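You operate a simulated robot arm through the tools that you are given. There is no shell and no other tool. Be economical: measure what you need, move in short steps, check, and stop when the job is done.

The job below is to be done with a simulated robot arm. You get a single attempt, and the scene is never put back.

JOB
Put things in order on the door side worktop. At the end: the white tab (marked "RICE") from the door side worktop stands where the black mug stood; the black mug stands where the green mug stood; the green mug is on the brown small wooden board; the orange tape roll stands on top of the brown paper; whatever was shut is shut again. Leave all else as you found it, and nothing knocked over.

Only the result counts: the job must be done as asked and must still hold three seconds after the hand-in. Knocking over, shifting, dropping, spilling or breaking anything else fails it.

ROBOT AND FRAMES
A 7-joint arm with a two-finger parallel gripper, fixed in place. Base frame: the origin is at the foot of the arm, x ahead of it, y to its left, z up; the work surface is at about z = 92. Readings come in cm, degrees, newtons and seconds.
With the tool pointing down near the work surface it reaches from about 28 to 68 cm from the base axis. Its first joint turns from -66.0 to 66.0 degrees. Payload 1.57 kg.
The TCP is the grasp point between the finger pads, 3 cm short of the fingertips. In the tool frame z runs along the fingers and y along their closing line. The gripper opens to 11 cm. The fingers are 2.4 cm wide and 1.2 cm thick; the gripper's body (4.8 by 11.2 cm) begins 7.8 cm behind the TCP.
Orientation is that of the tool frame in the base frame, as a unit quaternion [w, x, y, z]. With the fingers straight down and closing along the base's y, the tool's x points along the base's -x, its y along +y and its z along -z.

CONTROLS
- The arm moves only by the tool arm_command. Its argument "steps" is a list of rows, each an object (a shift or turn left out is 0, a gripper value left out holds the last) with "hand": the closure, from 0 (fully open) to 1 (shut); "travel": the shift along the tool's x, y, z in mm, a list of three; "angular": the turn, a rotation vector about the tool's x, y, z in degrees, a list of three. In form: [{"hand": hand, "travel": [tx, ty, tz], "angular": [wx, wy, wz]}, ...]. A call has 1 to 10 rows; each row shifts and turns the commanded pose from where the row before left it, along the tool's axes as they then stand. Rows are played at 5 a second. More than 5 cm and 8.6 degrees between two rows, or a gripper value outside its range, and nothing of the call is played. Where a pose cannot be reached the arm comes as near as it can. A force on the tool above 40 N (or 10 N above the force at the start of the call, whichever is more), or a blocked arm, ends the call early, and 0.2 s more pass. Each finger travels about 10.8 cm/s and halts on what it meets, pressing with about 30 N; the grip force reading is that of the motor and also rises with nothing between the fingers. The clock runs only during rows and for 0.2 s after the last one: add rows that do not move to give the fingers time. It gives the time, the measured TCP pose, the force on the tool (base axes), the opening and the grip force at its end, in the units of the frame above (readings bear some noise), and new pictures: "show" is both (left out), scene, wrist or none.
- Cameras (640 x 400 px; columns grow to the right, rows downward): "scene" is fixed at [16.65, -41.14, 138.42]; the picture's right is [0.59, -0.81, 0.00], its down [-0.57, -0.42, -0.70] and it looks along [0.57, 0.42, -0.71] (base axes); focal length 214 px, centre (320, 200). "wrist" rides on the gripper at [7, 1.6, -14.1] in the tool frame; the picture's right is [-0.23, 0.97, 0.00], its down [-0.85, -0.20, -0.48] and it looks along [-0.47, -0.11, 0.88] (tool axes); focal length 222 px, centre (320, 200). There is no depth. A picture from a camera that has moved, and an enlarged one, comes with that camera's place and axes in the base frame and with its lens. The place of the scene camera against the robot may be out by one fixed shift of up to 1.8 cm in any direction.
- enlarge(camera, box): a new picture of the part [left, top, right, bottom] of that camera's present view, enlarged. No time passes.
- hand_in(): hands the job in; it is judged then, once.

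Work in short steps. Places have to be worked out from the pictures, the camera data and where the tool is seen: move nearer, look again, correct. Check each grasp and each placing, and mend what went wrong. You have 120 turns and 170 pictures in all, those below and enlarged ones among them. Open the gripper and draw the arm clear of the work before you hand the job in, unless the task says otherwise; then end with one line.

The tools are called after "Emit:" by a JSON object that holds its "op" and its "data". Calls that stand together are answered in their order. arm_command: Moves the arm, as the interface text tells. Its arguments: {"type":"object","properties":{"steps":{"type":"array","items":{"type":"object","properties":{"hand":{"type":"number"},"travel":{"type":"array","items":{"type":"number"}},"angular":{"type":"array","items":{"type":"number"}}}}},"show":{"type":"string","enum":["both","scene","wrist","none"]}},"required":["steps"]} The other tools are called the same way: enlarge (camera, box) takes an enlarged picture of a part of a camera's view; hand_in () hands the job in.

At the start:

```text
time: 0.0
ee_pos: [36.84, 0.7, 128.34]
tool_rot: [0.0, 0.0, 1.0, 0.0]
ft_force: [-0.7, -0.2, -0.1]
opening: 10.97
gripper_force: 0.0
```

scene: 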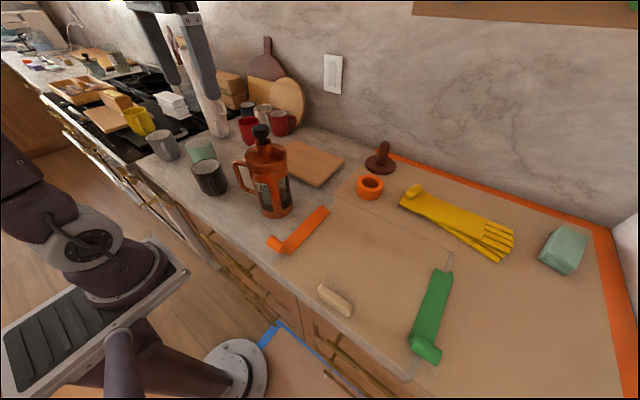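
wrist: 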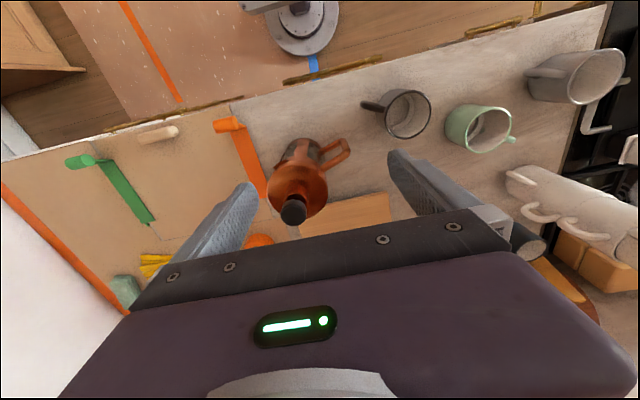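

I start by enlarging the scene to identify the mugs, the white RICE tab, the board, the tape roll and the brown paper.

Emit:
{"op": "enlarge", "data": {"camera": "scene", "box": [130, 60, 350, 230]}}

Emit:
{"op": "enlarge", "data": {"camera": "scene", "box": [250, 150, 450, 380]}}

Emit:
{"op": "enlarge", "data": {"camera": "wrist", "box": [340, 20, 640, 280]}}

Emit:
{"op": "enlarge", "data": {"camera": "wrist", "box": [0, 80, 340, 320]}}

Emit:
{"op": "enlarge", "data": {"camera": "scene", "box": [0, 0, 200, 150]}}

```text
2.35 times, centred on (240, 145) of scene
camera zoom: at [16.65, -41.14, 138.42], right [0.59, -0.81, 0.0], down [-0.57, -0.42, -0.7], along [0.57, 0.42, -0.71], focal length 505 px, centre (508, 329)
```

zoom: 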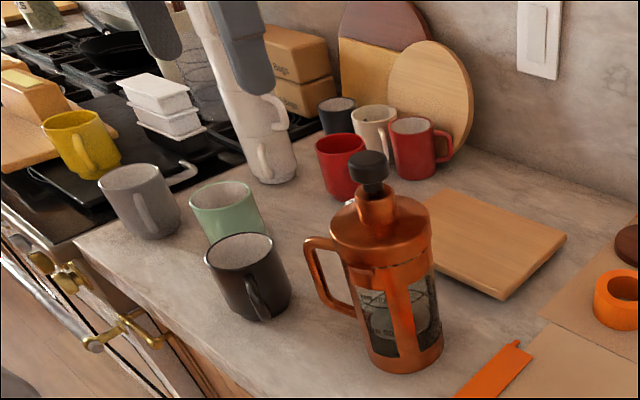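

```text
1.74 times, centred on (350, 265) of scene
camera zoom: at [16.65, -41.14, 138.42], right [0.59, -0.81, 0.0], down [-0.57, -0.42, -0.7], along [0.57, 0.42, -0.71], focal length 373 px, centre (268, 87)
```

zoom: 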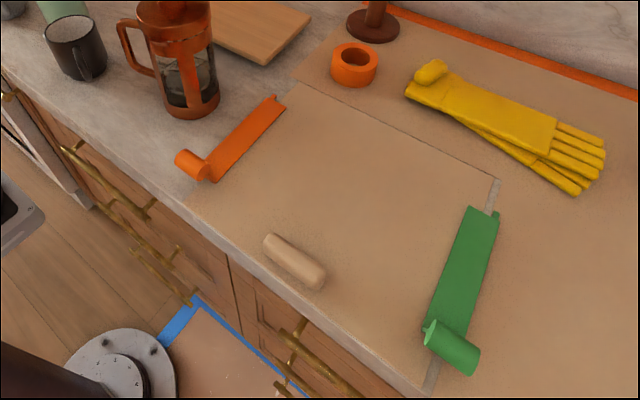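

```text
1.54 times, centred on (490, 150) of wrist
camera zoom: at [29.91, 2.24, 142.54], right [0.23, 0.97, 0.0], down [0.85, -0.2, 0.48], along [0.47, -0.11, -0.88], focal length 342 px, centre (58, 277)
```

zoom: 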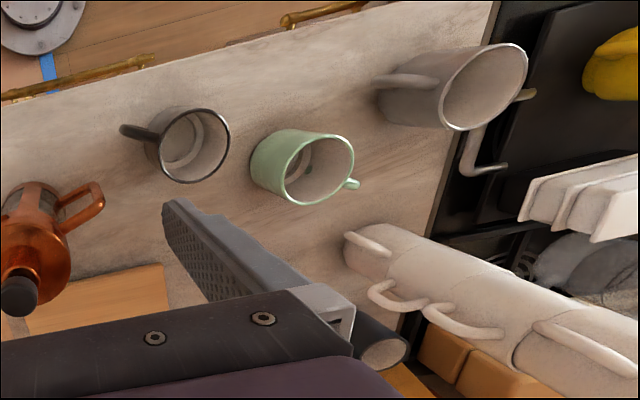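

```text
1.67 times, centred on (170, 200) of wrist
camera zoom: at [29.91, 2.24, 142.54], right [0.23, 0.97, 0.0], down [0.85, -0.2, 0.48], along [0.47, -0.11, -0.88], focal length 370 px, centre (570, 200)
```

zoom: 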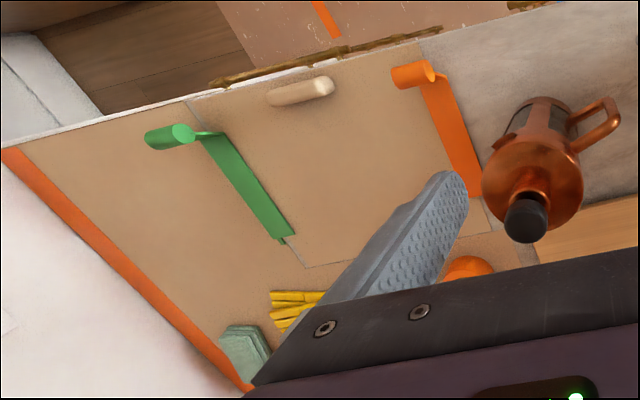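

```text
2.67 times, centred on (100, 75) of scene
camera zoom: at [16.65, -41.14, 138.42], right [0.59, -0.81, 0.0], down [-0.57, -0.42, -0.7], along [0.57, 0.42, -0.71], focal length 572 px, centre (907, 533)
```

zoom: 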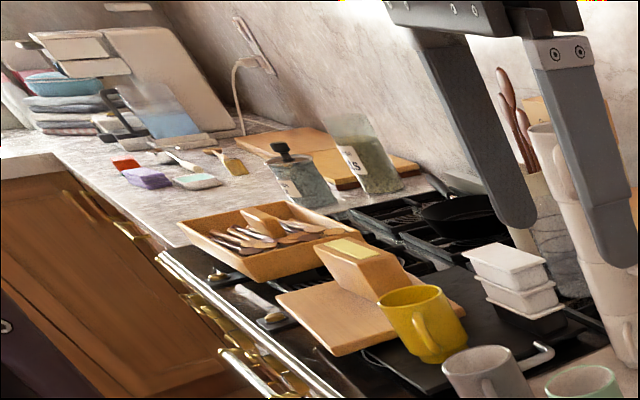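

I still have to find the white tab and separate the tape rolls from the paper. I enlarge further.

Emit:
{"op": "enlarge", "data": {"camera": "scene", "box": [290, 260, 390, 340]}}

Emit:
{"op": "enlarge", "data": {"camera": "scene", "box": [330, 130, 430, 210]}}

Emit:
{"op": "enlarge", "data": {"camera": "scene", "box": [480, 200, 640, 300]}}

Emit:
{"op": "enlarge", "data": {"camera": "scene", "box": [170, 40, 310, 150]}}

```text
5.00 times, centred on (340, 300) of scene
camera zoom: at [16.65, -41.14, 138.42], right [0.59, -0.81, 0.0], down [-0.57, -0.42, -0.7], along [0.57, 0.42, -0.71], focal length 1072 px, centre (220, -300)
```

zoom: 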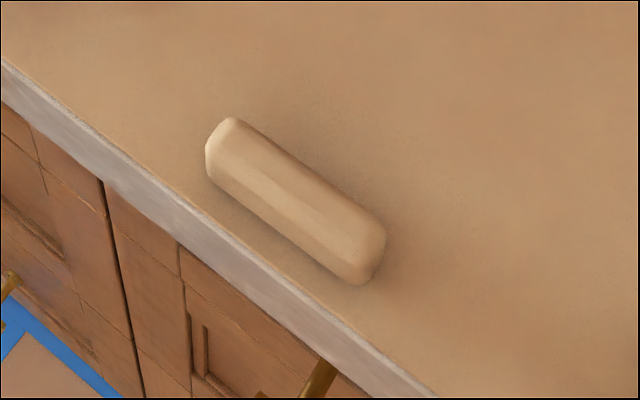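

```text
5.00 times, centred on (380, 170) of scene
camera zoom: at [16.65, -41.14, 138.42], right [0.59, -0.81, 0.0], down [-0.57, -0.42, -0.7], along [0.57, 0.42, -0.71], focal length 1072 px, centre (20, 350)
```

zoom: 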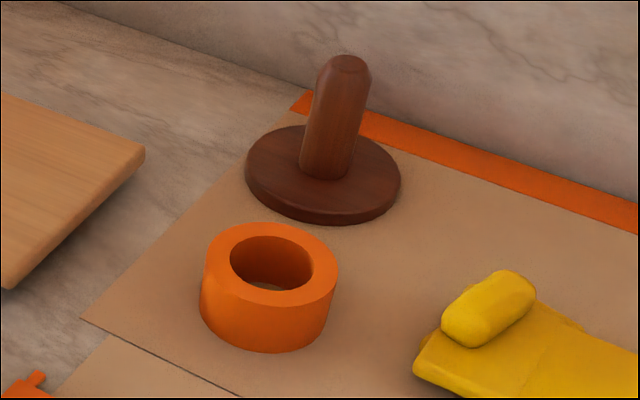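

```text
4.00 times, centred on (560, 250) of scene
camera zoom: at [16.65, -41.14, 138.42], right [0.59, -0.81, 0.0], down [-0.57, -0.42, -0.7], along [0.57, 0.42, -0.71], focal length 858 px, centre (-640, 0)
```

zoom: 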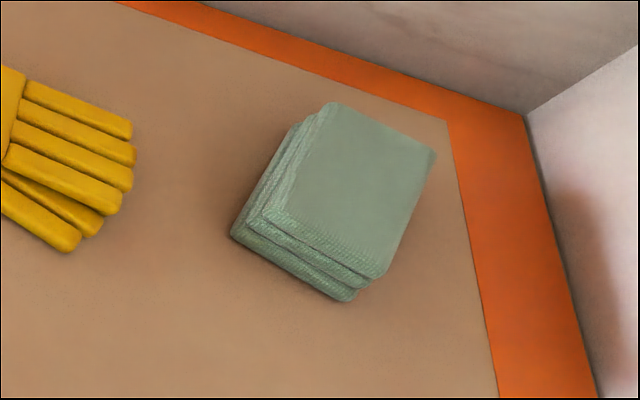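

```text
3.64 times, centred on (240, 95) of scene
camera zoom: at [16.65, -41.14, 138.42], right [0.59, -0.81, 0.0], down [-0.57, -0.42, -0.7], along [0.57, 0.42, -0.71], focal length 780 px, centre (611, 582)
```

zoom: 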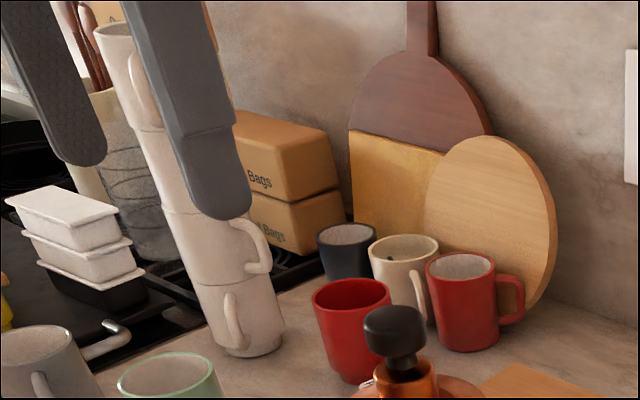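

No tab is visible yet, and the gripper hides part of the back row. I turn the wrist so its camera looks over other parts of the worktop, staying high.

Emit:
{"op": "arm_command", "data": {"steps": [{"hand": 0, "angular": [0, 0, -8.5]}, {"angular": [0, 0, -8.5]}, {"angular": [0, 0, -8.5]}, {"angular": [0, 0, -8.5]}, {"angular": [0, 0, -8.5]}, {"angular": [0, 0, -8.5]}, {"angular": [0, 0, -8.5]}, {"angular": [0, 0, -8.5]}, {"angular": [0, 0, -8.5]}, {"angular": [0, 0, -8.5]}]}}

```text
time: 2.2
ee_pos: [36.88, 0.63, 128.36]
tool_rot: [0.0, -0.676, 0.737, 0.0]
ft_force: [-0.4, 0.7, 1.0]
opening: 10.96
gripper_force: 0.0
camera wrist: at [34.68, -6.21, 142.55], right [-0.95, 0.31, 0.0], down [0.27, 0.83, 0.48], along [0.15, 0.46, -0.88], focal length 222 px, centre (320, 200)
```

scene: 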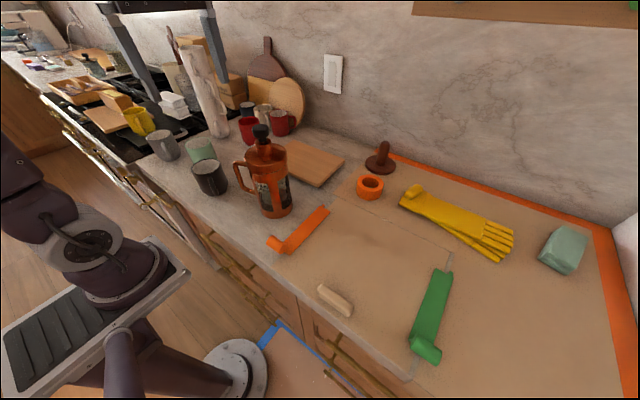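
wrist: 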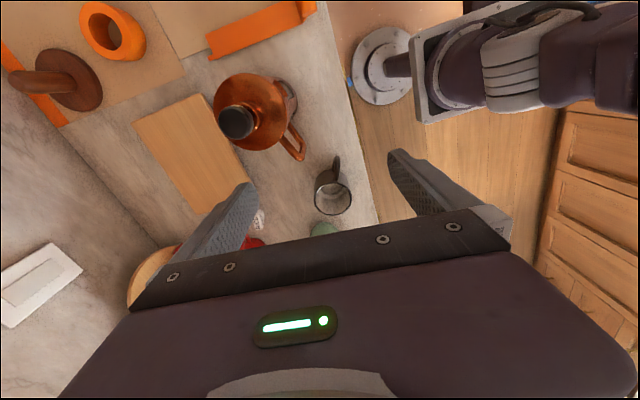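

A small white thing shows behind the left finger at (258,218). I enlarge it and the scene around the press.

Emit:
{"op": "enlarge", "data": {"camera": "wrist", "box": [220, 180, 300, 250]}}

Emit:
{"op": "enlarge", "data": {"camera": "scene", "box": [220, 90, 320, 160]}}

Emit:
{"op": "enlarge", "data": {"camera": "wrist", "box": [0, 0, 320, 200]}}

```text
5.71 times, centred on (260, 215) of wrist
camera zoom: at [34.68, -6.21, 142.55], right [-0.95, 0.31, 0.0], down [0.27, 0.83, 0.48], along [0.15, 0.46, -0.88], focal length 1269 px, centre (663, 114)
```

zoom: 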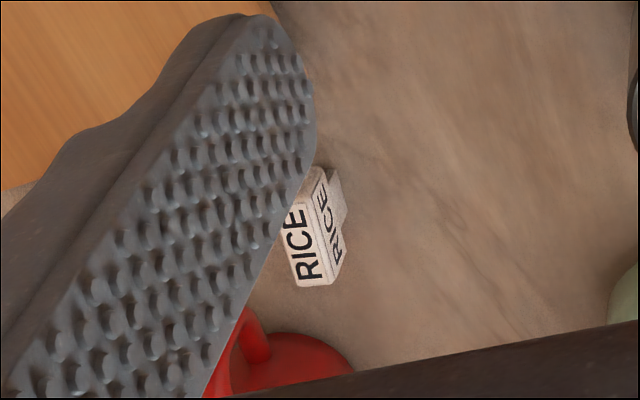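

```text
5.71 times, centred on (270, 125) of scene
camera zoom: at [16.65, -41.14, 138.42], right [0.59, -0.81, 0.0], down [-0.57, -0.42, -0.7], along [0.57, 0.42, -0.71], focal length 1226 px, centre (606, 629)
```

zoom: 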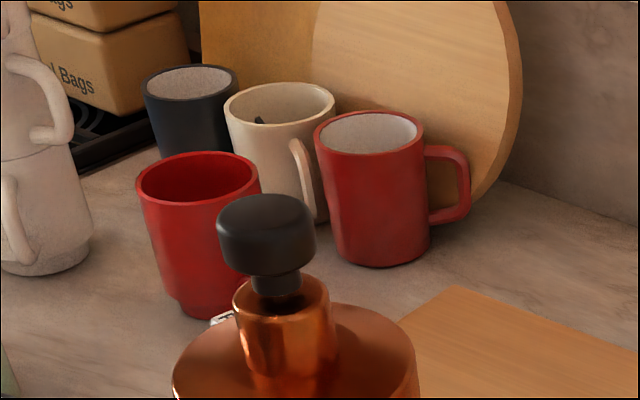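

```text
2.00 times, centred on (160, 100) of wrist
camera zoom: at [34.68, -6.21, 142.55], right [-0.95, 0.31, 0.0], down [0.27, 0.83, 0.48], along [0.15, 0.46, -0.88], focal length 444 px, centre (640, 400)
```

zoom: 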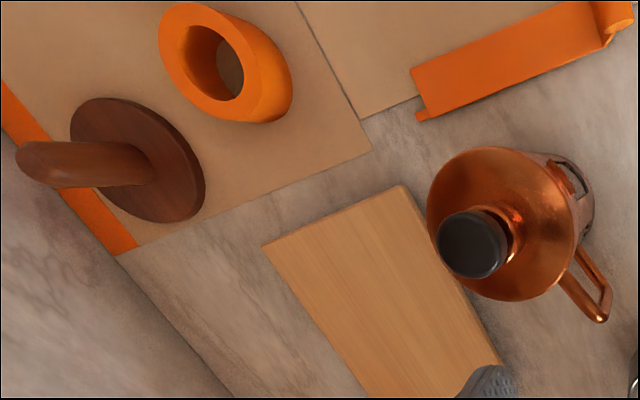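

The RICE tab stands behind the press near (60, 21). I square the tool to −90° yaw, which puts the closing line along base x (both handles seem to point along y), and move above the green mug to measure.

Emit:
{"op": "arm_command", "data": {"steps": [{"angular": [0, 0, -5.3]}, {"travel": [-42, -10, 0]}, {"travel": [-42, -10, 0]}, {"travel": [-42, -10, 0]}, {"travel": [-42, -10, 0]}, {"travel": [-42, -10, 0]}, {"travel": [-40, -10, 0]}, {"travel": [0, 0, 40]}, {"travel": [0, 0, 40]}, {}]}}

```text
time: 4.4
ee_pos: [42.82, 25.63, 120.41]
tool_rot: [0.0, 0.708, -0.706, 0.001]
ft_force: [0.2, -0.4, -0.1]
opening: 11.02
gripper_force: 0.1
camera wrist: at [41.2, 18.64, 134.55], right [-0.97, 0.22, 0.0], down [0.2, 0.86, 0.48], along [0.11, 0.47, -0.88], focal length 222 px, centre (320, 200)
```

scene: 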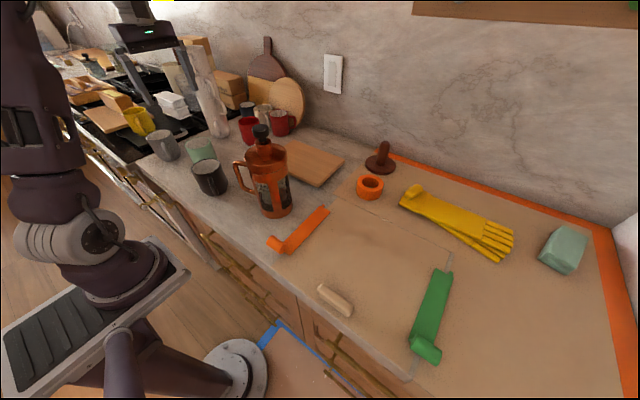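
wrist: 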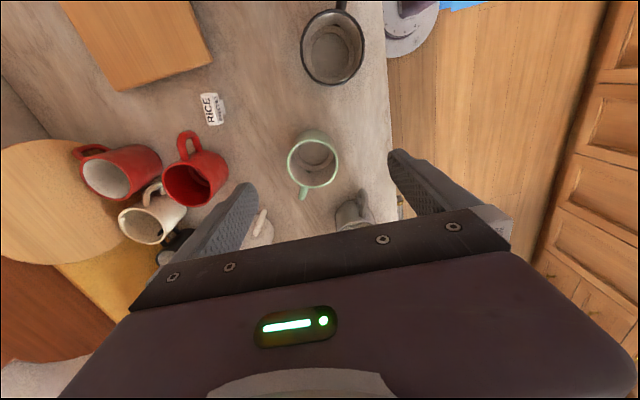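

Emit:
{"op": "enlarge", "data": {"camera": "wrist", "box": [180, 0, 400, 250]}}

Emit:
{"op": "enlarge", "data": {"camera": "scene", "box": [140, 110, 300, 230]}}

```text
1.60 times, centred on (290, 125) of wrist
camera zoom: at [41.2, 18.64, 134.55], right [-0.97, 0.22, 0.0], down [0.2, 0.86, 0.48], along [0.11, 0.47, -0.88], focal length 355 px, centre (368, 320)
```

zoom: 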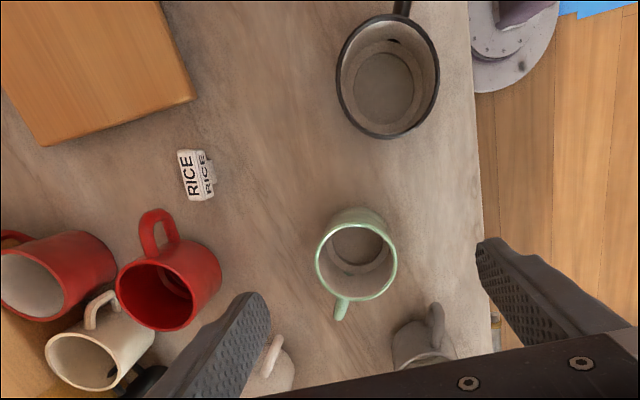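

```text
3.33 times, centred on (220, 170) of scene
camera zoom: at [16.65, -41.14, 138.42], right [0.59, -0.81, 0.0], down [-0.57, -0.42, -0.7], along [0.57, 0.42, -0.71], focal length 715 px, centre (653, 300)
```

zoom: 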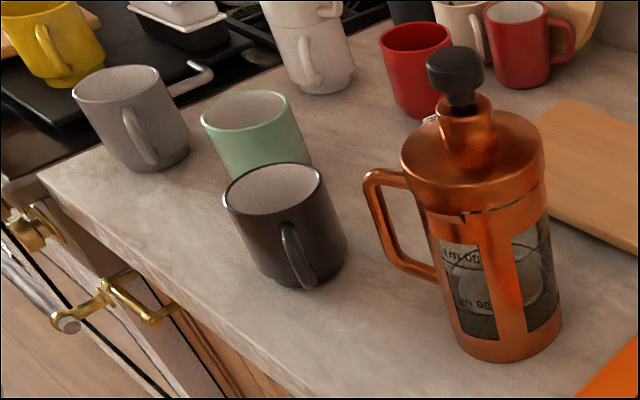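

Green mug estimated at (45.0, 30.2), with its handle towards +x+y. Black mug is at (39.0, 15.7), both about 8.1 cm wide. I move above the green mug with tips just over the rim and look again.

Emit:
{"op": "arm_command", "data": {"steps": [{"travel": [-46, -10, 0]}, {"travel": [0, -12, 40]}, {"travel": [0, 0, 45]}, {"travel": [0, 0, 40]}, {}, {}], "show": "both"}}

```text
time: 5.8
ee_pos: [44.85, 30.25, 107.81]
tool_rot: [0.0, 0.709, -0.705, 0.0]
ft_force: [1.0, 0.5, -0.6]
opening: 11.01
gripper_force: 0.1
camera wrist: at [43.32, 23.27, 121.97], right [-0.97, 0.22, 0.0], down [0.2, 0.86, 0.48], along [0.11, 0.47, -0.88], focal length 222 px, centre (320, 200)
```

scene: 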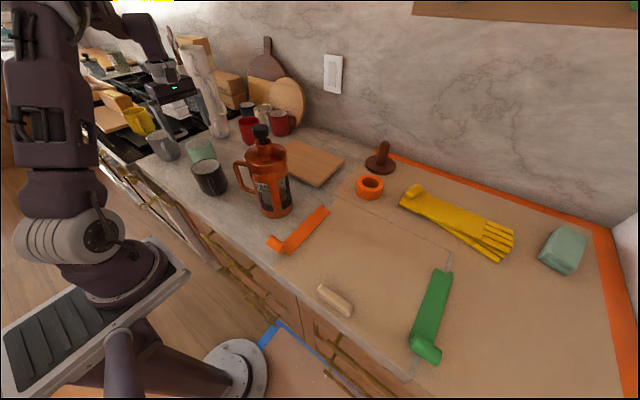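
wrist: 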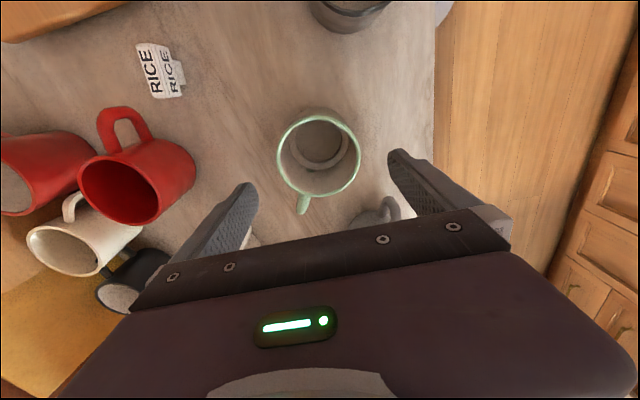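

The green mug is centred between the fingers in x and about 0.5 cm nearer in y. I correct y, descend to z≈97.5 and close.

Emit:
{"op": "arm_command", "data": {"steps": [{"travel": [5, 0, 20]}, {"travel": [0, 0, 40]}, {"travel": [0, 0, 42]}, {}, {"hand": 0.3}, {"hand": 0.6}, {"hand": 1}, {}, {}, {}]}}

```text
time: 8.0
ee_pos: [45.02, 29.76, 97.7]
tool_rot: [0.0, 0.709, -0.705, 0.0]
ft_force: [-0.6, -0.5, 0.4]
opening: 8.44
gripper_force: 29.8
camera wrist: at [43.35, 22.72, 111.82], right [-0.97, 0.22, 0.0], down [0.2, 0.86, 0.48], along [0.11, 0.47, -0.88], focal length 222 px, centre (320, 200)
```

scene: 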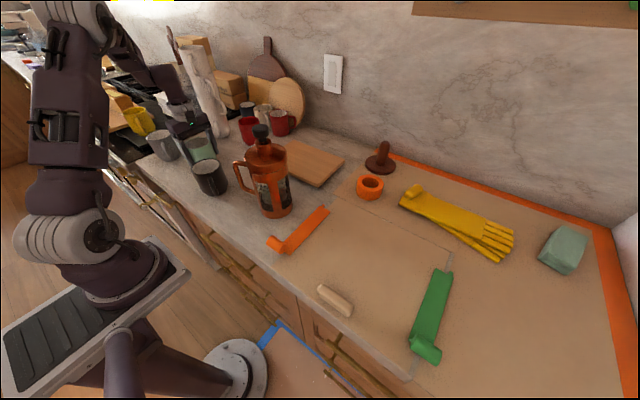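
wrist: 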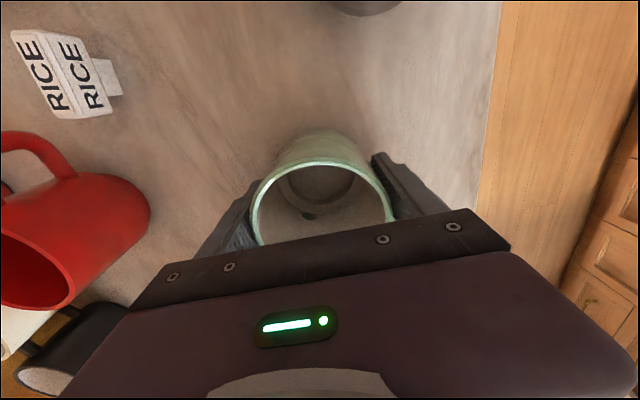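

The green mug is held (8.4 cm) with its origin at (45.0, 29.7). The board spans roughly x 57.5–75, y −10.7–12.7. I lift high and carry the mug to about (63.5, 6), clear of the press.

Emit:
{"op": "arm_command", "data": {"steps": [{"travel": [0, 0, -20]}, {"travel": [0, 0, -45]}, {"travel": [0, 0, -45]}, {"travel": [0, 0, -45]}, {"travel": [0, 0, -45]}, {"travel": [10, -15, -20]}, {"travel": [30, -35, 0]}, {"travel": [35, -35, 0]}, {}]}}

Emit:
{"op": "arm_command", "data": {"steps": [{"travel": [40, -30, 0]}, {"travel": [40, -30, 0]}, {"travel": [40, -25, 0]}, {"travel": [42, -15, 0]}, {}, {}]}}

```text
time: 10.0
ee_pos: [53.41, 22.41, 119.51]
tool_rot: [0.0, 0.709, -0.705, 0.001]
ft_force: [-1.2, -0.3, -2.4]
opening: 8.42
gripper_force: 29.6
camera wrist: at [51.86, 15.39, 133.75], right [-0.97, 0.22, 0.0], down [0.2, 0.86, 0.48], along [0.11, 0.47, -0.88], focal length 222 px, centre (320, 200)
```

scene: 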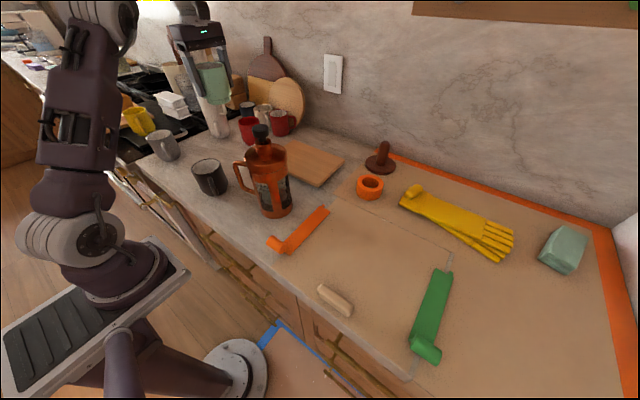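
wrist: 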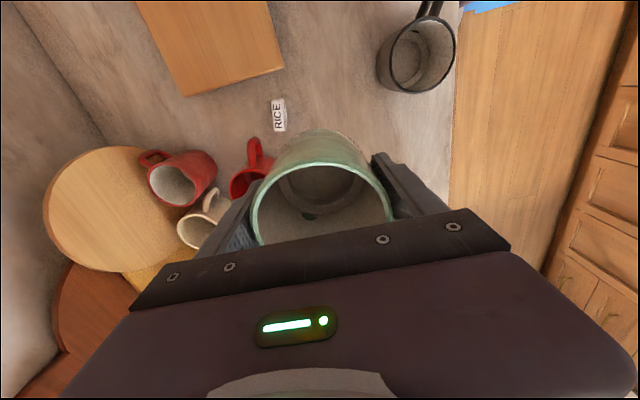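

```text
time: 11.4
ee_pos: [60.56, 8.08, 117.75]
tool_rot: [0.01, 0.714, -0.701, -0.006]
ft_force: [-0.8, 0.6, -2.4]
opening: 8.44
gripper_force: 29.7
out of reach, approached as far as the arm can: row 2, 3
camera wrist: at [59.42, 1.15, 131.89], right [-0.98, 0.21, 0.02], down [0.19, 0.86, 0.47], along [0.08, 0.46, -0.88], focal length 222 px, centre (320, 200)
```

scene: 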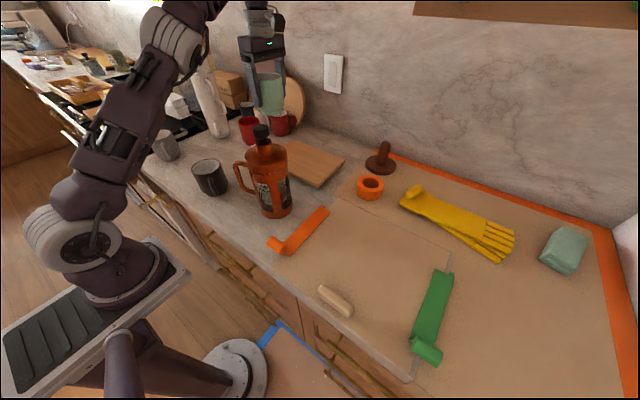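
wrist: 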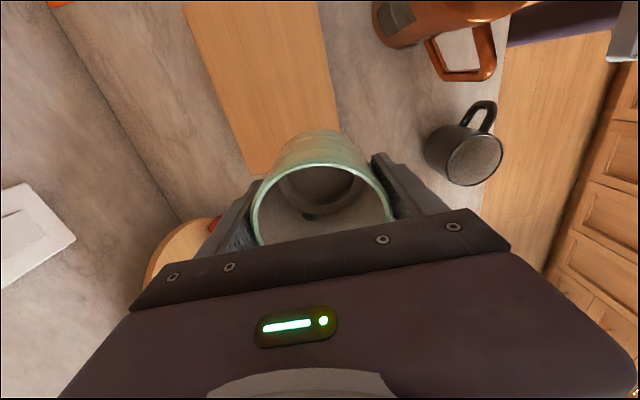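

At this height the reach is shorter and the pose was clipped. I descend 8 cm and read again.

Emit:
{"op": "arm_command", "data": {"steps": [{"travel": [0, 0, 30]}, {"travel": [0, 0, 30]}, {"travel": [0, 0, 20]}, {}, {}], "show": "wrist"}}

```text
time: 12.6
ee_pos: [60.63, 7.33, 110.61]
tool_rot: [0.0, 0.709, -0.706, 0.0]
ft_force: [0.2, -0.7, -3.1]
opening: 8.43
gripper_force: 29.3
camera wrist: at [59.09, 0.28, 124.7], right [-0.97, 0.22, 0.0], down [0.2, 0.86, 0.48], along [0.11, 0.47, -0.88], focal length 222 px, centre (320, 200)
```

wrist: 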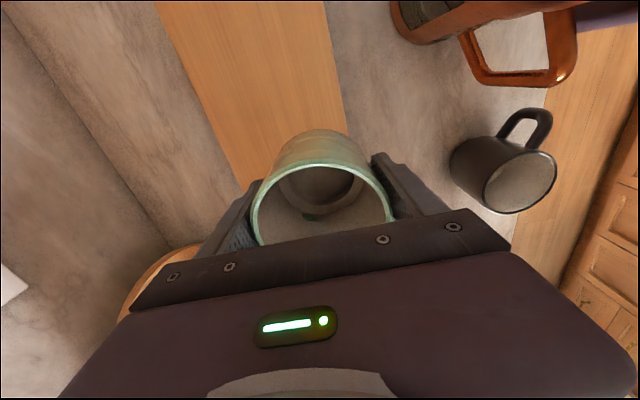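

Board near edge is confirmed at x≈57. I lower a bit more and shift to about (63.5, 5.5).

Emit:
{"op": "arm_command", "data": {"steps": [{"travel": [0, 0, 35]}, {"travel": [0, 0, 35]}, {"travel": [9, -15, 0]}, {"travel": [9, -15, 0]}, {}, {}], "show": "both"}}

```text
time: 14.0
ee_pos: [63.56, 5.58, 103.6]
tool_rot: [0.0, 0.708, -0.706, 0.0]
ft_force: [0.2, 0.8, -2.1]
opening: 8.41
gripper_force: 30.2
camera wrist: at [62.04, -1.45, 117.78], right [-0.97, 0.22, 0.0], down [0.2, 0.86, 0.48], along [0.11, 0.47, -0.88], focal length 222 px, centre (320, 200)
```

scene: 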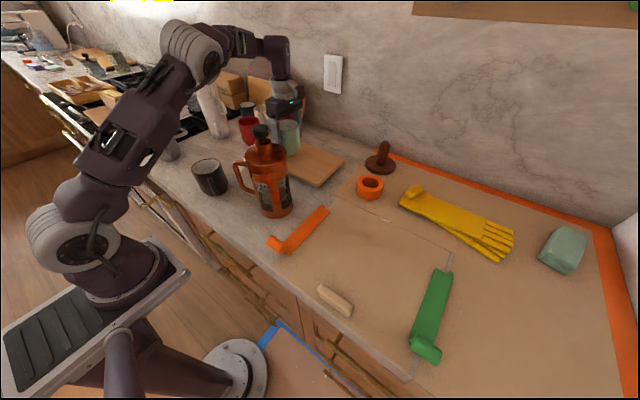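
wrist: 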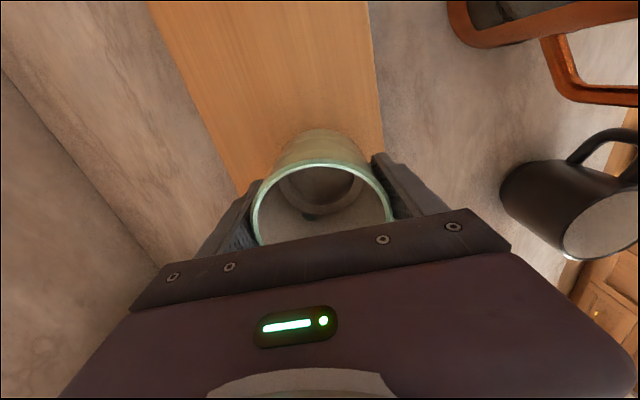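

Over the board. I lower gently in small steps until the weight transfers.

Emit:
{"op": "arm_command", "data": {"steps": [{"travel": [0, 0, 25]}, {"travel": [0, 0, 5]}, {"travel": [0, 0, 3]}, {"travel": [0, 0, 2]}, {}], "show": "none"}}

Emit:
{"op": "arm_command", "data": {"steps": [{"travel": [0, 0, 2]}, {"travel": [0, 0, 2]}, {}], "show": "both"}}

```text
time: 15.2
ee_pos: [63.6, 5.55, 100.19]
tool_rot: [-0.002, 0.709, -0.705, 0.002]
ft_force: [1.1, -1.5, 22.9]
opening: 8.38
gripper_force: 30.0
```

```text
time: 16.0
ee_pos: [63.56, 5.52, 99.76]
tool_rot: [0.0, 0.71, -0.704, 0.001]
ft_force: [0.4, -2.2, 23.0]
opening: 8.39
gripper_force: 30.2
camera wrist: at [62.06, -1.48, 113.94], right [-0.97, 0.22, 0.0], down [0.2, 0.86, 0.48], along [0.11, 0.47, -0.88], focal length 222 px, centre (320, 200)
```

scene: 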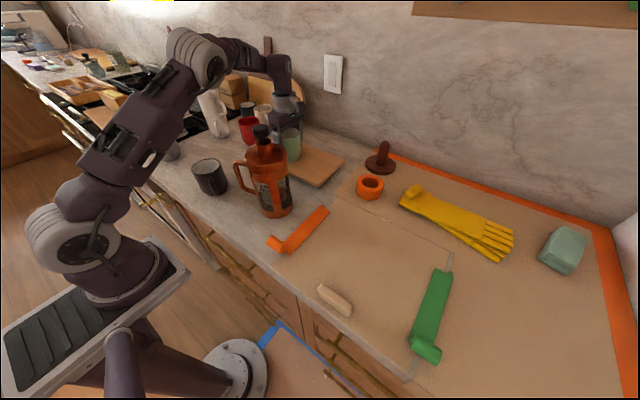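
wrist: 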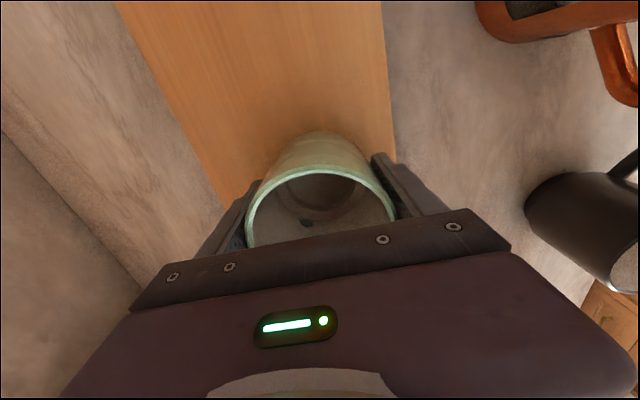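

The mug has landed with about 23 N down, so I ease up slightly and open slowly.

Emit:
{"op": "arm_command", "data": {"steps": [{"travel": [0, 0, -3]}, {}, {"hand": 0.15}, {"hand": 0.08}, {"hand": 0}, {}, {"travel": [0, 0, -20]}, {"travel": [0, 0, -40]}, {"travel": [0, 0, -40]}], "show": "both"}}

```text
time: 18.0
ee_pos: [63.63, 5.49, 110.09]
tool_rot: [0.0, 0.709, -0.705, 0.001]
ft_force: [0.5, -0.1, 1.3]
opening: 11.0
gripper_force: 0.1
camera wrist: at [62.1, -1.43, 124.29], right [-0.97, 0.22, 0.0], down [0.2, 0.86, 0.48], along [0.11, 0.47, -0.88], focal length 222 px, centre (320, 200)
```

scene: 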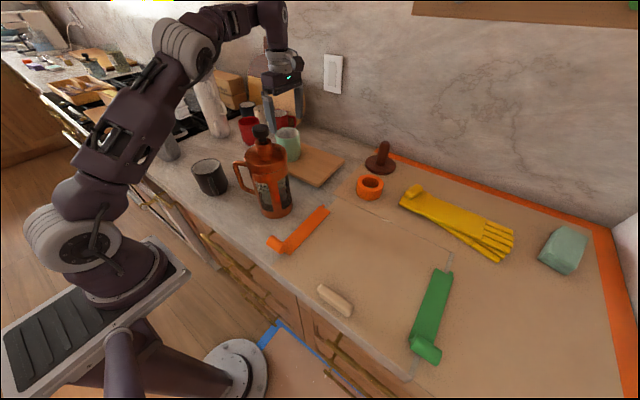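
wrist: 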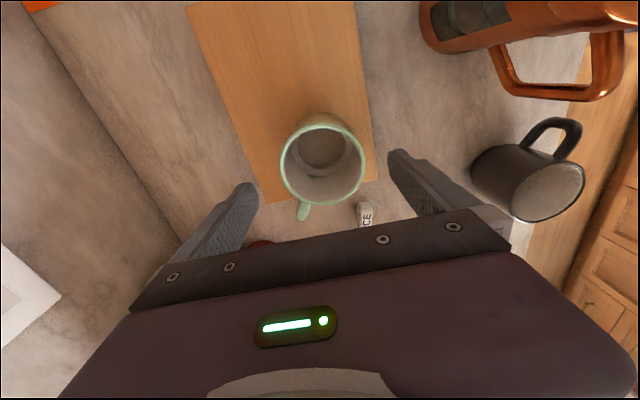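

The green mug stands on the board. Next I go to the black mug near (39.0, 15.7), staying on the +y side away from the press.

Emit:
{"op": "arm_command", "data": {"steps": [{"travel": [-30, 20, -20]}, {"travel": [-40, 30, -30]}, {"travel": [-32, 40, -20]}, {"travel": [0, 45, 0]}, {"travel": [0, 45, 0]}, {"travel": [0, 45, 0]}, {"travel": [0, 21, 0]}, {"travel": [0, 0, 40]}, {"travel": [0, 0, 30]}, {}], "show": "both"}}

```text
refused: row 2 steps farther than a row can; nothing moved
```

Emit:
{"op": "arm_command", "data": {"steps": [{"travel": [-30, 20, -20]}, {"travel": [-35, 25, -20]}, {"travel": [-37, 30, -15]}, {"travel": [0, 45, -15]}, {"travel": [0, 45, 0]}, {"travel": [0, 45, 0]}, {"travel": [0, 36, 0]}, {"travel": [0, 0, 40]}, {"travel": [0, 0, 30]}, {}], "show": "both"}}

```text
time: 20.2
ee_pos: [38.92, 15.68, 109.97]
tool_rot: [0.0, 0.709, -0.705, 0.0]
ft_force: [-0.6, 0.1, 0.0]
opening: 11.01
gripper_force: 0.0
camera wrist: at [37.39, 8.71, 124.13], right [-0.97, 0.22, 0.0], down [0.2, 0.86, 0.48], along [0.11, 0.47, -0.88], focal length 222 px, centre (320, 200)
```

scene: 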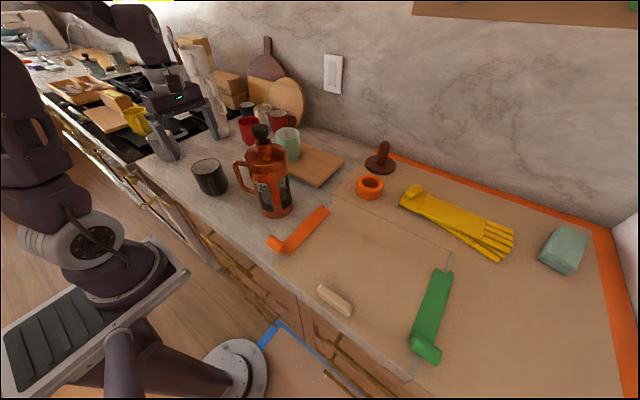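
wrist: 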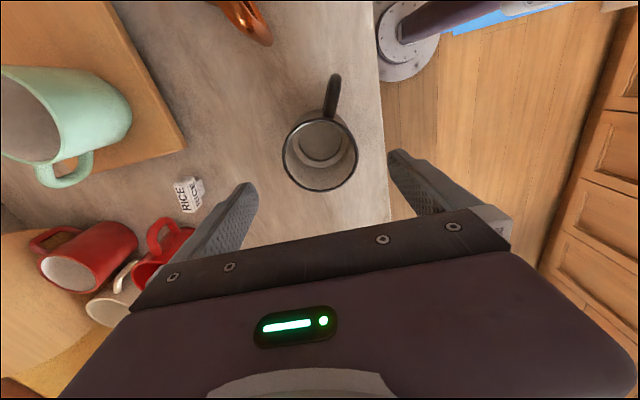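

The black mug is centred under the gripper at about (39.0, 15.6). I descend to z≈97.7 and close.

Emit:
{"op": "arm_command", "data": {"steps": [{"travel": [0, 0, 40]}, {"travel": [0, 0, 40]}, {"travel": [0, 0, 42]}, {}, {"hand": 0.3}, {"hand": 0.6}, {"hand": 1}, {}, {}, {}]}}

```text
time: 22.4
ee_pos: [38.97, 15.68, 97.85]
tool_rot: [0.0, 0.709, -0.705, 0.0]
ft_force: [-0.8, 0.6, 1.0]
opening: 8.49
gripper_force: 30.2
camera wrist: at [37.39, 8.67, 111.95], right [-0.97, 0.22, 0.0], down [0.2, 0.86, 0.48], along [0.11, 0.47, -0.88], focal length 222 px, centre (320, 200)
```

scene: 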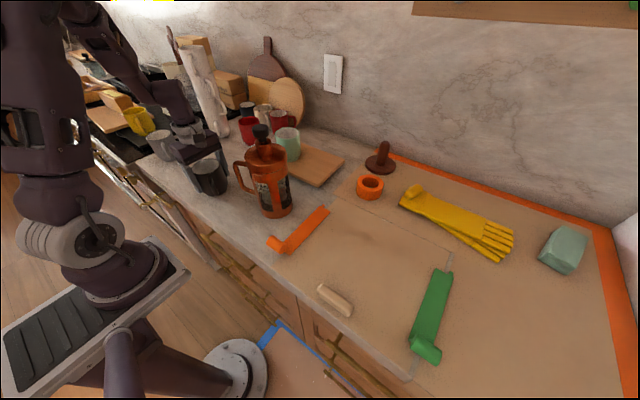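
wrist: 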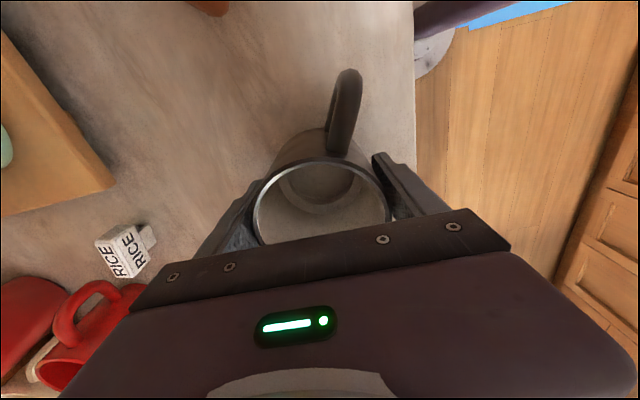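

Held (8.5 cm). I lift a few cm, carry it to the green mug's old place (45.0, 29.7) and lower.

Emit:
{"op": "arm_command", "data": {"steps": [{"travel": [0, 0, -20]}, {"travel": [0, 0, -25]}, {"travel": [-35, -15, 0]}, {"travel": [-35, -15, 0]}, {"travel": [-35, -15, 0]}, {"travel": [-35, -15, 0]}, {}, {"travel": [0, 0, 20]}, {"travel": [0, 0, 15]}, {}]}}

```text
time: 24.6
ee_pos: [44.79, 29.61, 98.7]
tool_rot: [0.001, 0.709, -0.705, 0.0]
ft_force: [1.3, 0.2, -3.5]
opening: 8.49
gripper_force: 30.4
camera wrist: at [43.36, 22.59, 112.94], right [-0.97, 0.22, 0.0], down [0.2, 0.86, 0.48], along [0.11, 0.47, -0.88], focal length 222 px, centre (320, 200)
```

scene: 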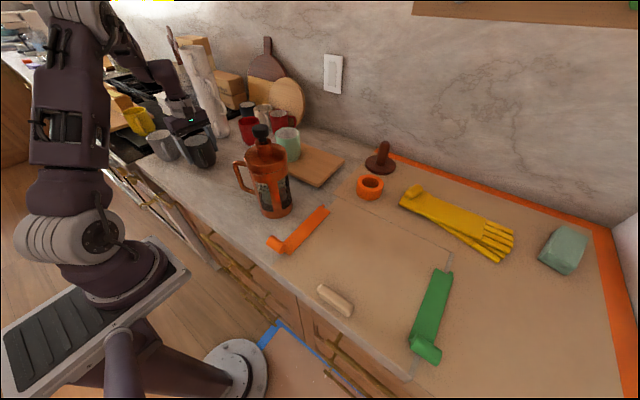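
wrist: 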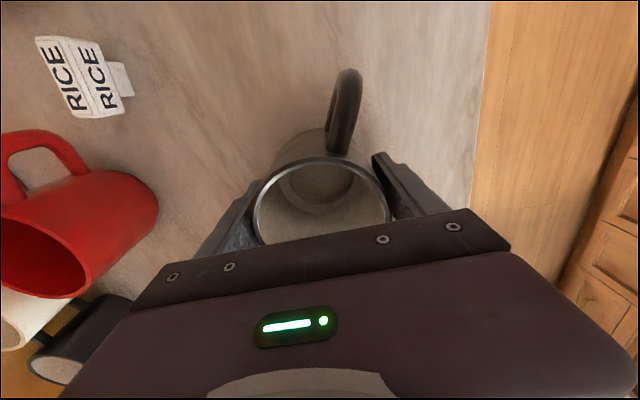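

Still hanging about 0.9 cm up. I add 2 mm in x and lower the rest in small steps.

Emit:
{"op": "arm_command", "data": {"steps": [{"travel": [-1, -2, 4]}, {"travel": [0, 0, 2]}, {"travel": [0, 0, 2]}, {}], "show": "none"}}

```text
time: 25.6
ee_pos: [45.11, 29.66, 97.98]
tool_rot: [-0.001, 0.709, -0.705, -0.001]
ft_force: [-1.4, 0.3, -2.3]
opening: 8.47
gripper_force: 30.4
```

Emit:
{"op": "arm_command", "data": {"steps": [{"travel": [0, 0, 1]}, {"travel": [0, 0, 1]}, {}], "show": "none"}}

```text
time: 26.4
ee_pos: [45.14, 29.75, 97.89]
tool_rot: [0.001, 0.709, -0.705, 0.001]
ft_force: [0.9, -0.5, -2.6]
opening: 8.47
gripper_force: 30.3
```

Emit:
{"op": "arm_command", "data": {"steps": [{"travel": [0, 0, 1]}, {"travel": [0, 0, 1]}, {}], "show": "none"}}

```text
time: 27.2
ee_pos: [45.12, 29.74, 97.76]
tool_rot: [-0.002, 0.709, -0.705, 0.0]
ft_force: [-4.8, -2.9, 23.0]
opening: 8.5
gripper_force: 29.8
```

Contact was made at the expected height. I ease up 1 mm, open slowly and rise.

Emit:
{"op": "arm_command", "data": {"steps": [{"travel": [0, 0, -1.5]}, {}, {"hand": 0.15}, {"hand": 0.08}, {"hand": 0}, {}, {"travel": [0, 0, -20]}, {"travel": [0, 0, -40]}, {"travel": [0, 0, -45]}]}}

```text
time: 29.2
ee_pos: [45.28, 29.79, 108.24]
tool_rot: [0.0, 0.709, -0.705, 0.0]
ft_force: [-0.3, 0.0, 1.1]
opening: 11.0
gripper_force: 0.1
camera wrist: at [43.6, 22.71, 122.45], right [-0.97, 0.22, 0.0], down [0.2, 0.86, 0.48], along [0.11, 0.47, -0.88], focal length 222 px, centre (320, 200)
```

scene: 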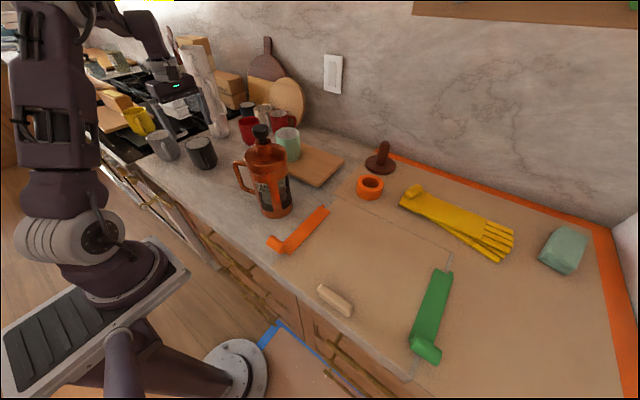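
wrist: 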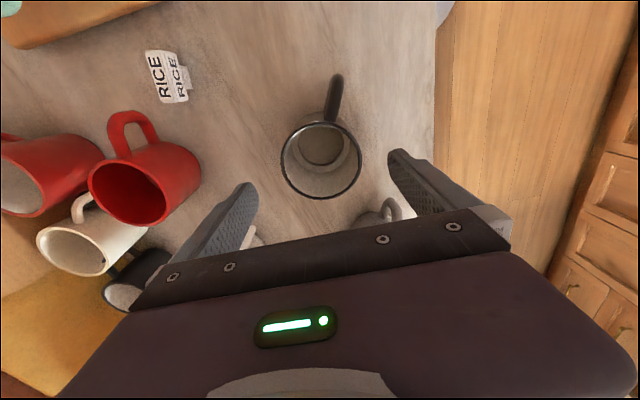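

The black mug stands where the green one was. Now I examine the RICE tab closely.

Emit:
{"op": "enlarge", "data": {"camera": "wrist", "box": [110, 30, 230, 130]}}

```text
4.00 times, centred on (170, 80) of wrist
camera zoom: at [43.6, 22.71, 122.45], right [-0.97, 0.22, 0.0], down [0.2, 0.86, 0.48], along [0.11, 0.47, -0.88], focal length 888 px, centre (920, 680)
```

zoom: 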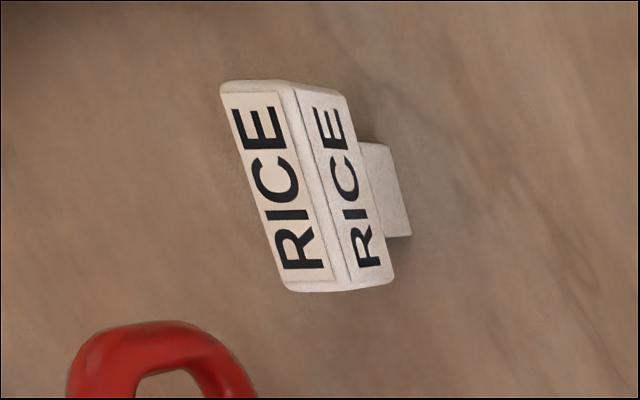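

The tab is a small T-shaped block (head about 4.5 × 1.5 cm, long axis near y, turned about 12°) centred at (59.0, 19.1), top z≈97. I move above it, half close the gripper and turn 11.5°.

Emit:
{"op": "arm_command", "data": {"steps": [{"hand": 0.5, "travel": [0, -30, 0]}, {"travel": [25, -35, 0]}, {"travel": [30, -35, 0]}, {"travel": [30, -37, 0]}, {"travel": [22, 0, 0]}, {"angular": [0, 0, 5.8]}, {"angular": [0, 0, 5.7]}, {}, {}]}}

```text
time: 31.2
ee_pos: [58.93, 19.07, 108.26]
tool_rot: [0.0, -0.634, 0.773, 0.0]
ft_force: [-0.9, 0.0, 0.0]
opening: 5.49
gripper_force: 0.1
camera wrist: at [55.97, 12.57, 122.44], right [-0.91, 0.41, 0.0], down [0.36, 0.8, 0.48], along [0.2, 0.44, -0.88], focal length 222 px, centre (320, 200)
```

scene: 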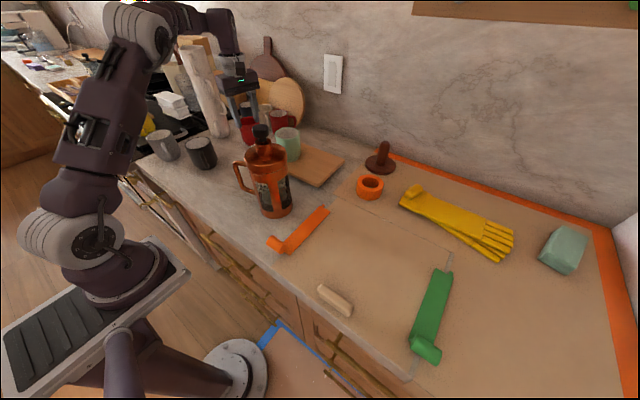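
wrist: 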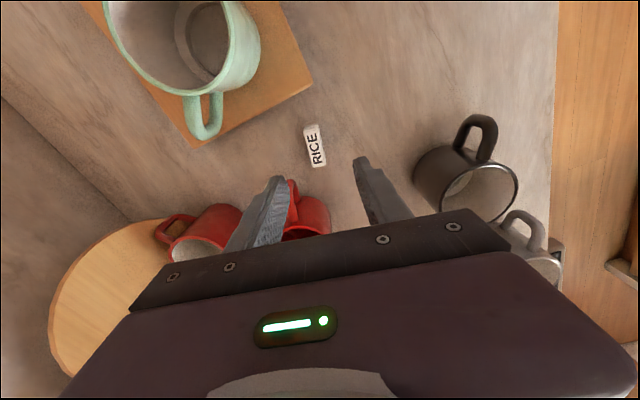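

Emit:
{"op": "enlarge", "data": {"camera": "wrist", "box": [260, 100, 380, 220]}}

```text
3.33 times, centred on (320, 160) of wrist
camera zoom: at [55.97, 12.57, 122.44], right [-0.91, 0.41, 0.0], down [0.36, 0.8, 0.48], along [0.2, 0.44, -0.88], focal length 740 px, centre (320, 333)
```

zoom: 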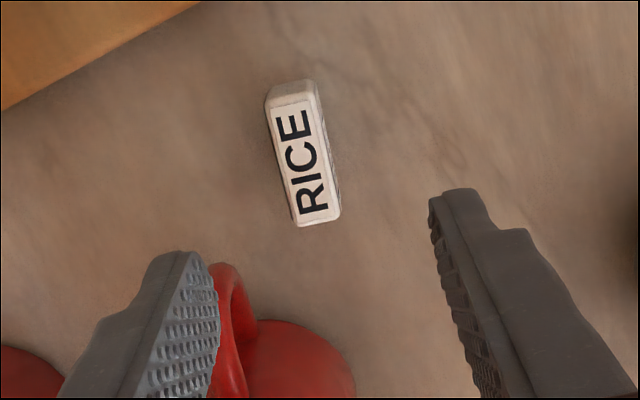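

The tab centre triangulates to (59.5, 19.0), top z 96.7, and the yaw matches. I shift 6 mm, descend to z≈96 and close gently.

Emit:
{"op": "arm_command", "data": {"steps": [{"travel": [0, -5.7, 20]}, {"travel": [0, 0, 40]}, {"travel": [0, 0, 40]}, {"travel": [0, 0, 22]}, {}], "show": "wrist"}}

```text
time: 32.4
ee_pos: [59.51, 19.03, 96.02]
tool_rot: [-0.001, -0.636, 0.772, 0.0]
ft_force: [0.0, 0.4, 0.1]
opening: 5.51
gripper_force: 0.1
camera wrist: at [56.6, 12.5, 110.22], right [-0.91, 0.41, 0.0], down [0.36, 0.8, 0.48], along [0.2, 0.44, -0.88], focal length 222 px, centre (320, 200)
```

wrist: 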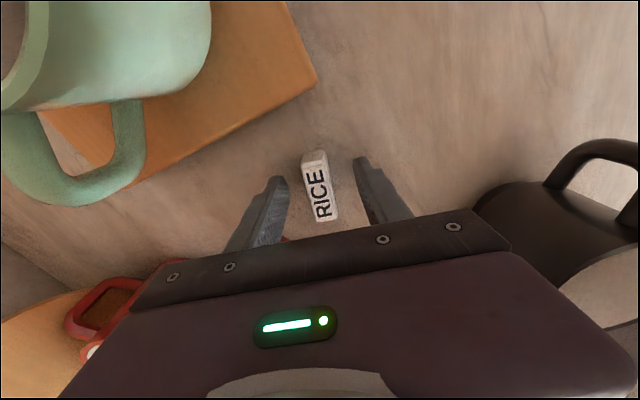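

Nicely straddled. Closing.

Emit:
{"op": "arm_command", "data": {"steps": [{"hand": 0.7}, {"hand": 0.85}, {"hand": 1}, {}, {}, {"travel": [0, 0, -20]}, {"travel": [0, 0, -30]}, {}], "show": "wrist"}}

```text
time: 34.2
ee_pos: [59.55, 19.01, 100.97]
tool_rot: [0.0, -0.635, 0.773, 0.001]
ft_force: [0.5, 0.3, -0.6]
opening: 1.71
gripper_force: 30.5
camera wrist: at [56.61, 12.44, 115.25], right [-0.91, 0.41, 0.0], down [0.36, 0.8, 0.48], along [0.2, 0.44, -0.88], focal length 222 px, centre (320, 200)
```

wrist: 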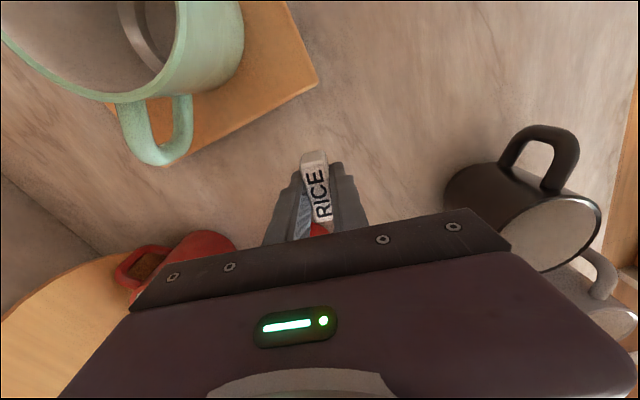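

Tab held. I raise a bit, carry it to (39.0, 15.6), and lower to just above the surface.

Emit:
{"op": "arm_command", "data": {"steps": [{"travel": [0, 0, -30]}, {"travel": [14.6, 39, 0]}, {"travel": [14.6, 39, 0]}, {"travel": [14.6, 39, 0]}, {"travel": [14.6, 39, 0]}, {"travel": [14.6, 39, 0]}, {}, {"travel": [0, 0, 40]}, {"travel": [0, 0, 30]}, {}]}}

```text
time: 36.4
ee_pos: [38.89, 15.56, 96.98]
tool_rot: [0.0, -0.635, 0.773, 0.0]
ft_force: [0.2, -0.4, -0.2]
opening: 1.7
gripper_force: 30.1
camera wrist: at [35.97, 9.0, 111.16], right [-0.91, 0.41, 0.0], down [0.36, 0.8, 0.48], along [0.2, 0.44, -0.88], focal length 222 px, centre (320, 200)
```

scene: 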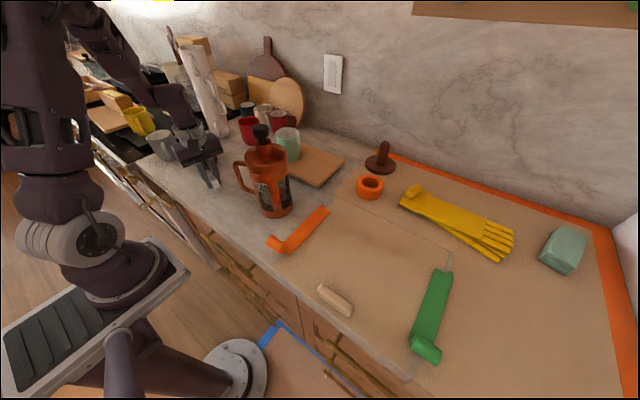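
wrist: 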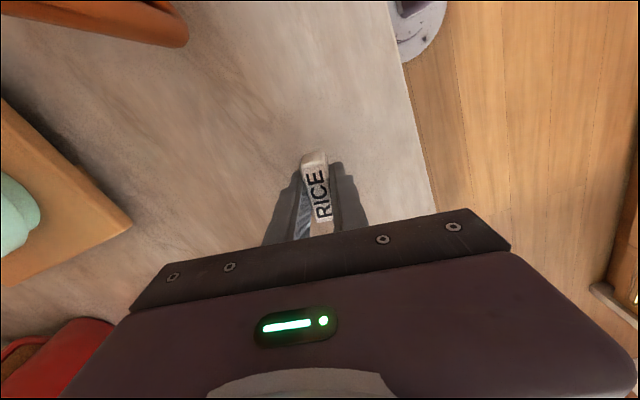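

Lower in small steps until contact.

Emit:
{"op": "arm_command", "data": {"steps": [{"travel": [0, 0, 4]}, {"travel": [0, 0, 3]}, {"travel": [0, 0, 1.5]}, {}], "show": "none"}}

Emit:
{"op": "arm_command", "data": {"steps": [{"travel": [0, 0, 1]}, {}], "show": "none"}}

```text
time: 37.4
ee_pos: [39.09, 15.52, 96.17]
tool_rot: [0.0, -0.635, 0.772, 0.0]
ft_force: [-0.6, -0.8, -0.4]
opening: 1.71
gripper_force: 30.3
```

```text
time: 38.0
ee_pos: [38.92, 15.72, 96.09]
tool_rot: [0.0, -0.634, 0.773, 0.0]
ft_force: [0.1, -0.2, 0.2]
opening: 1.7
gripper_force: 30.0
```

Emit:
{"op": "arm_command", "data": {"steps": [{"travel": [0, 0, 1]}, {}], "show": "none"}}

Emit:
{"op": "arm_command", "data": {"steps": [{"travel": [0, 0, 1]}, {}], "show": "none"}}

```text
time: 38.6
ee_pos: [38.95, 15.58, 96.15]
tool_rot: [0.0, -0.635, 0.773, 0.0]
ft_force: [-1.8, 0.0, 11.8]
opening: 1.69
gripper_force: 30.1
```

```text
time: 39.2
ee_pos: [38.85, 15.59, 96.02]
tool_rot: [0.001, -0.634, 0.773, -0.001]
ft_force: [0.6, -1.0, 27.7]
opening: 1.73
gripper_force: 29.2
```

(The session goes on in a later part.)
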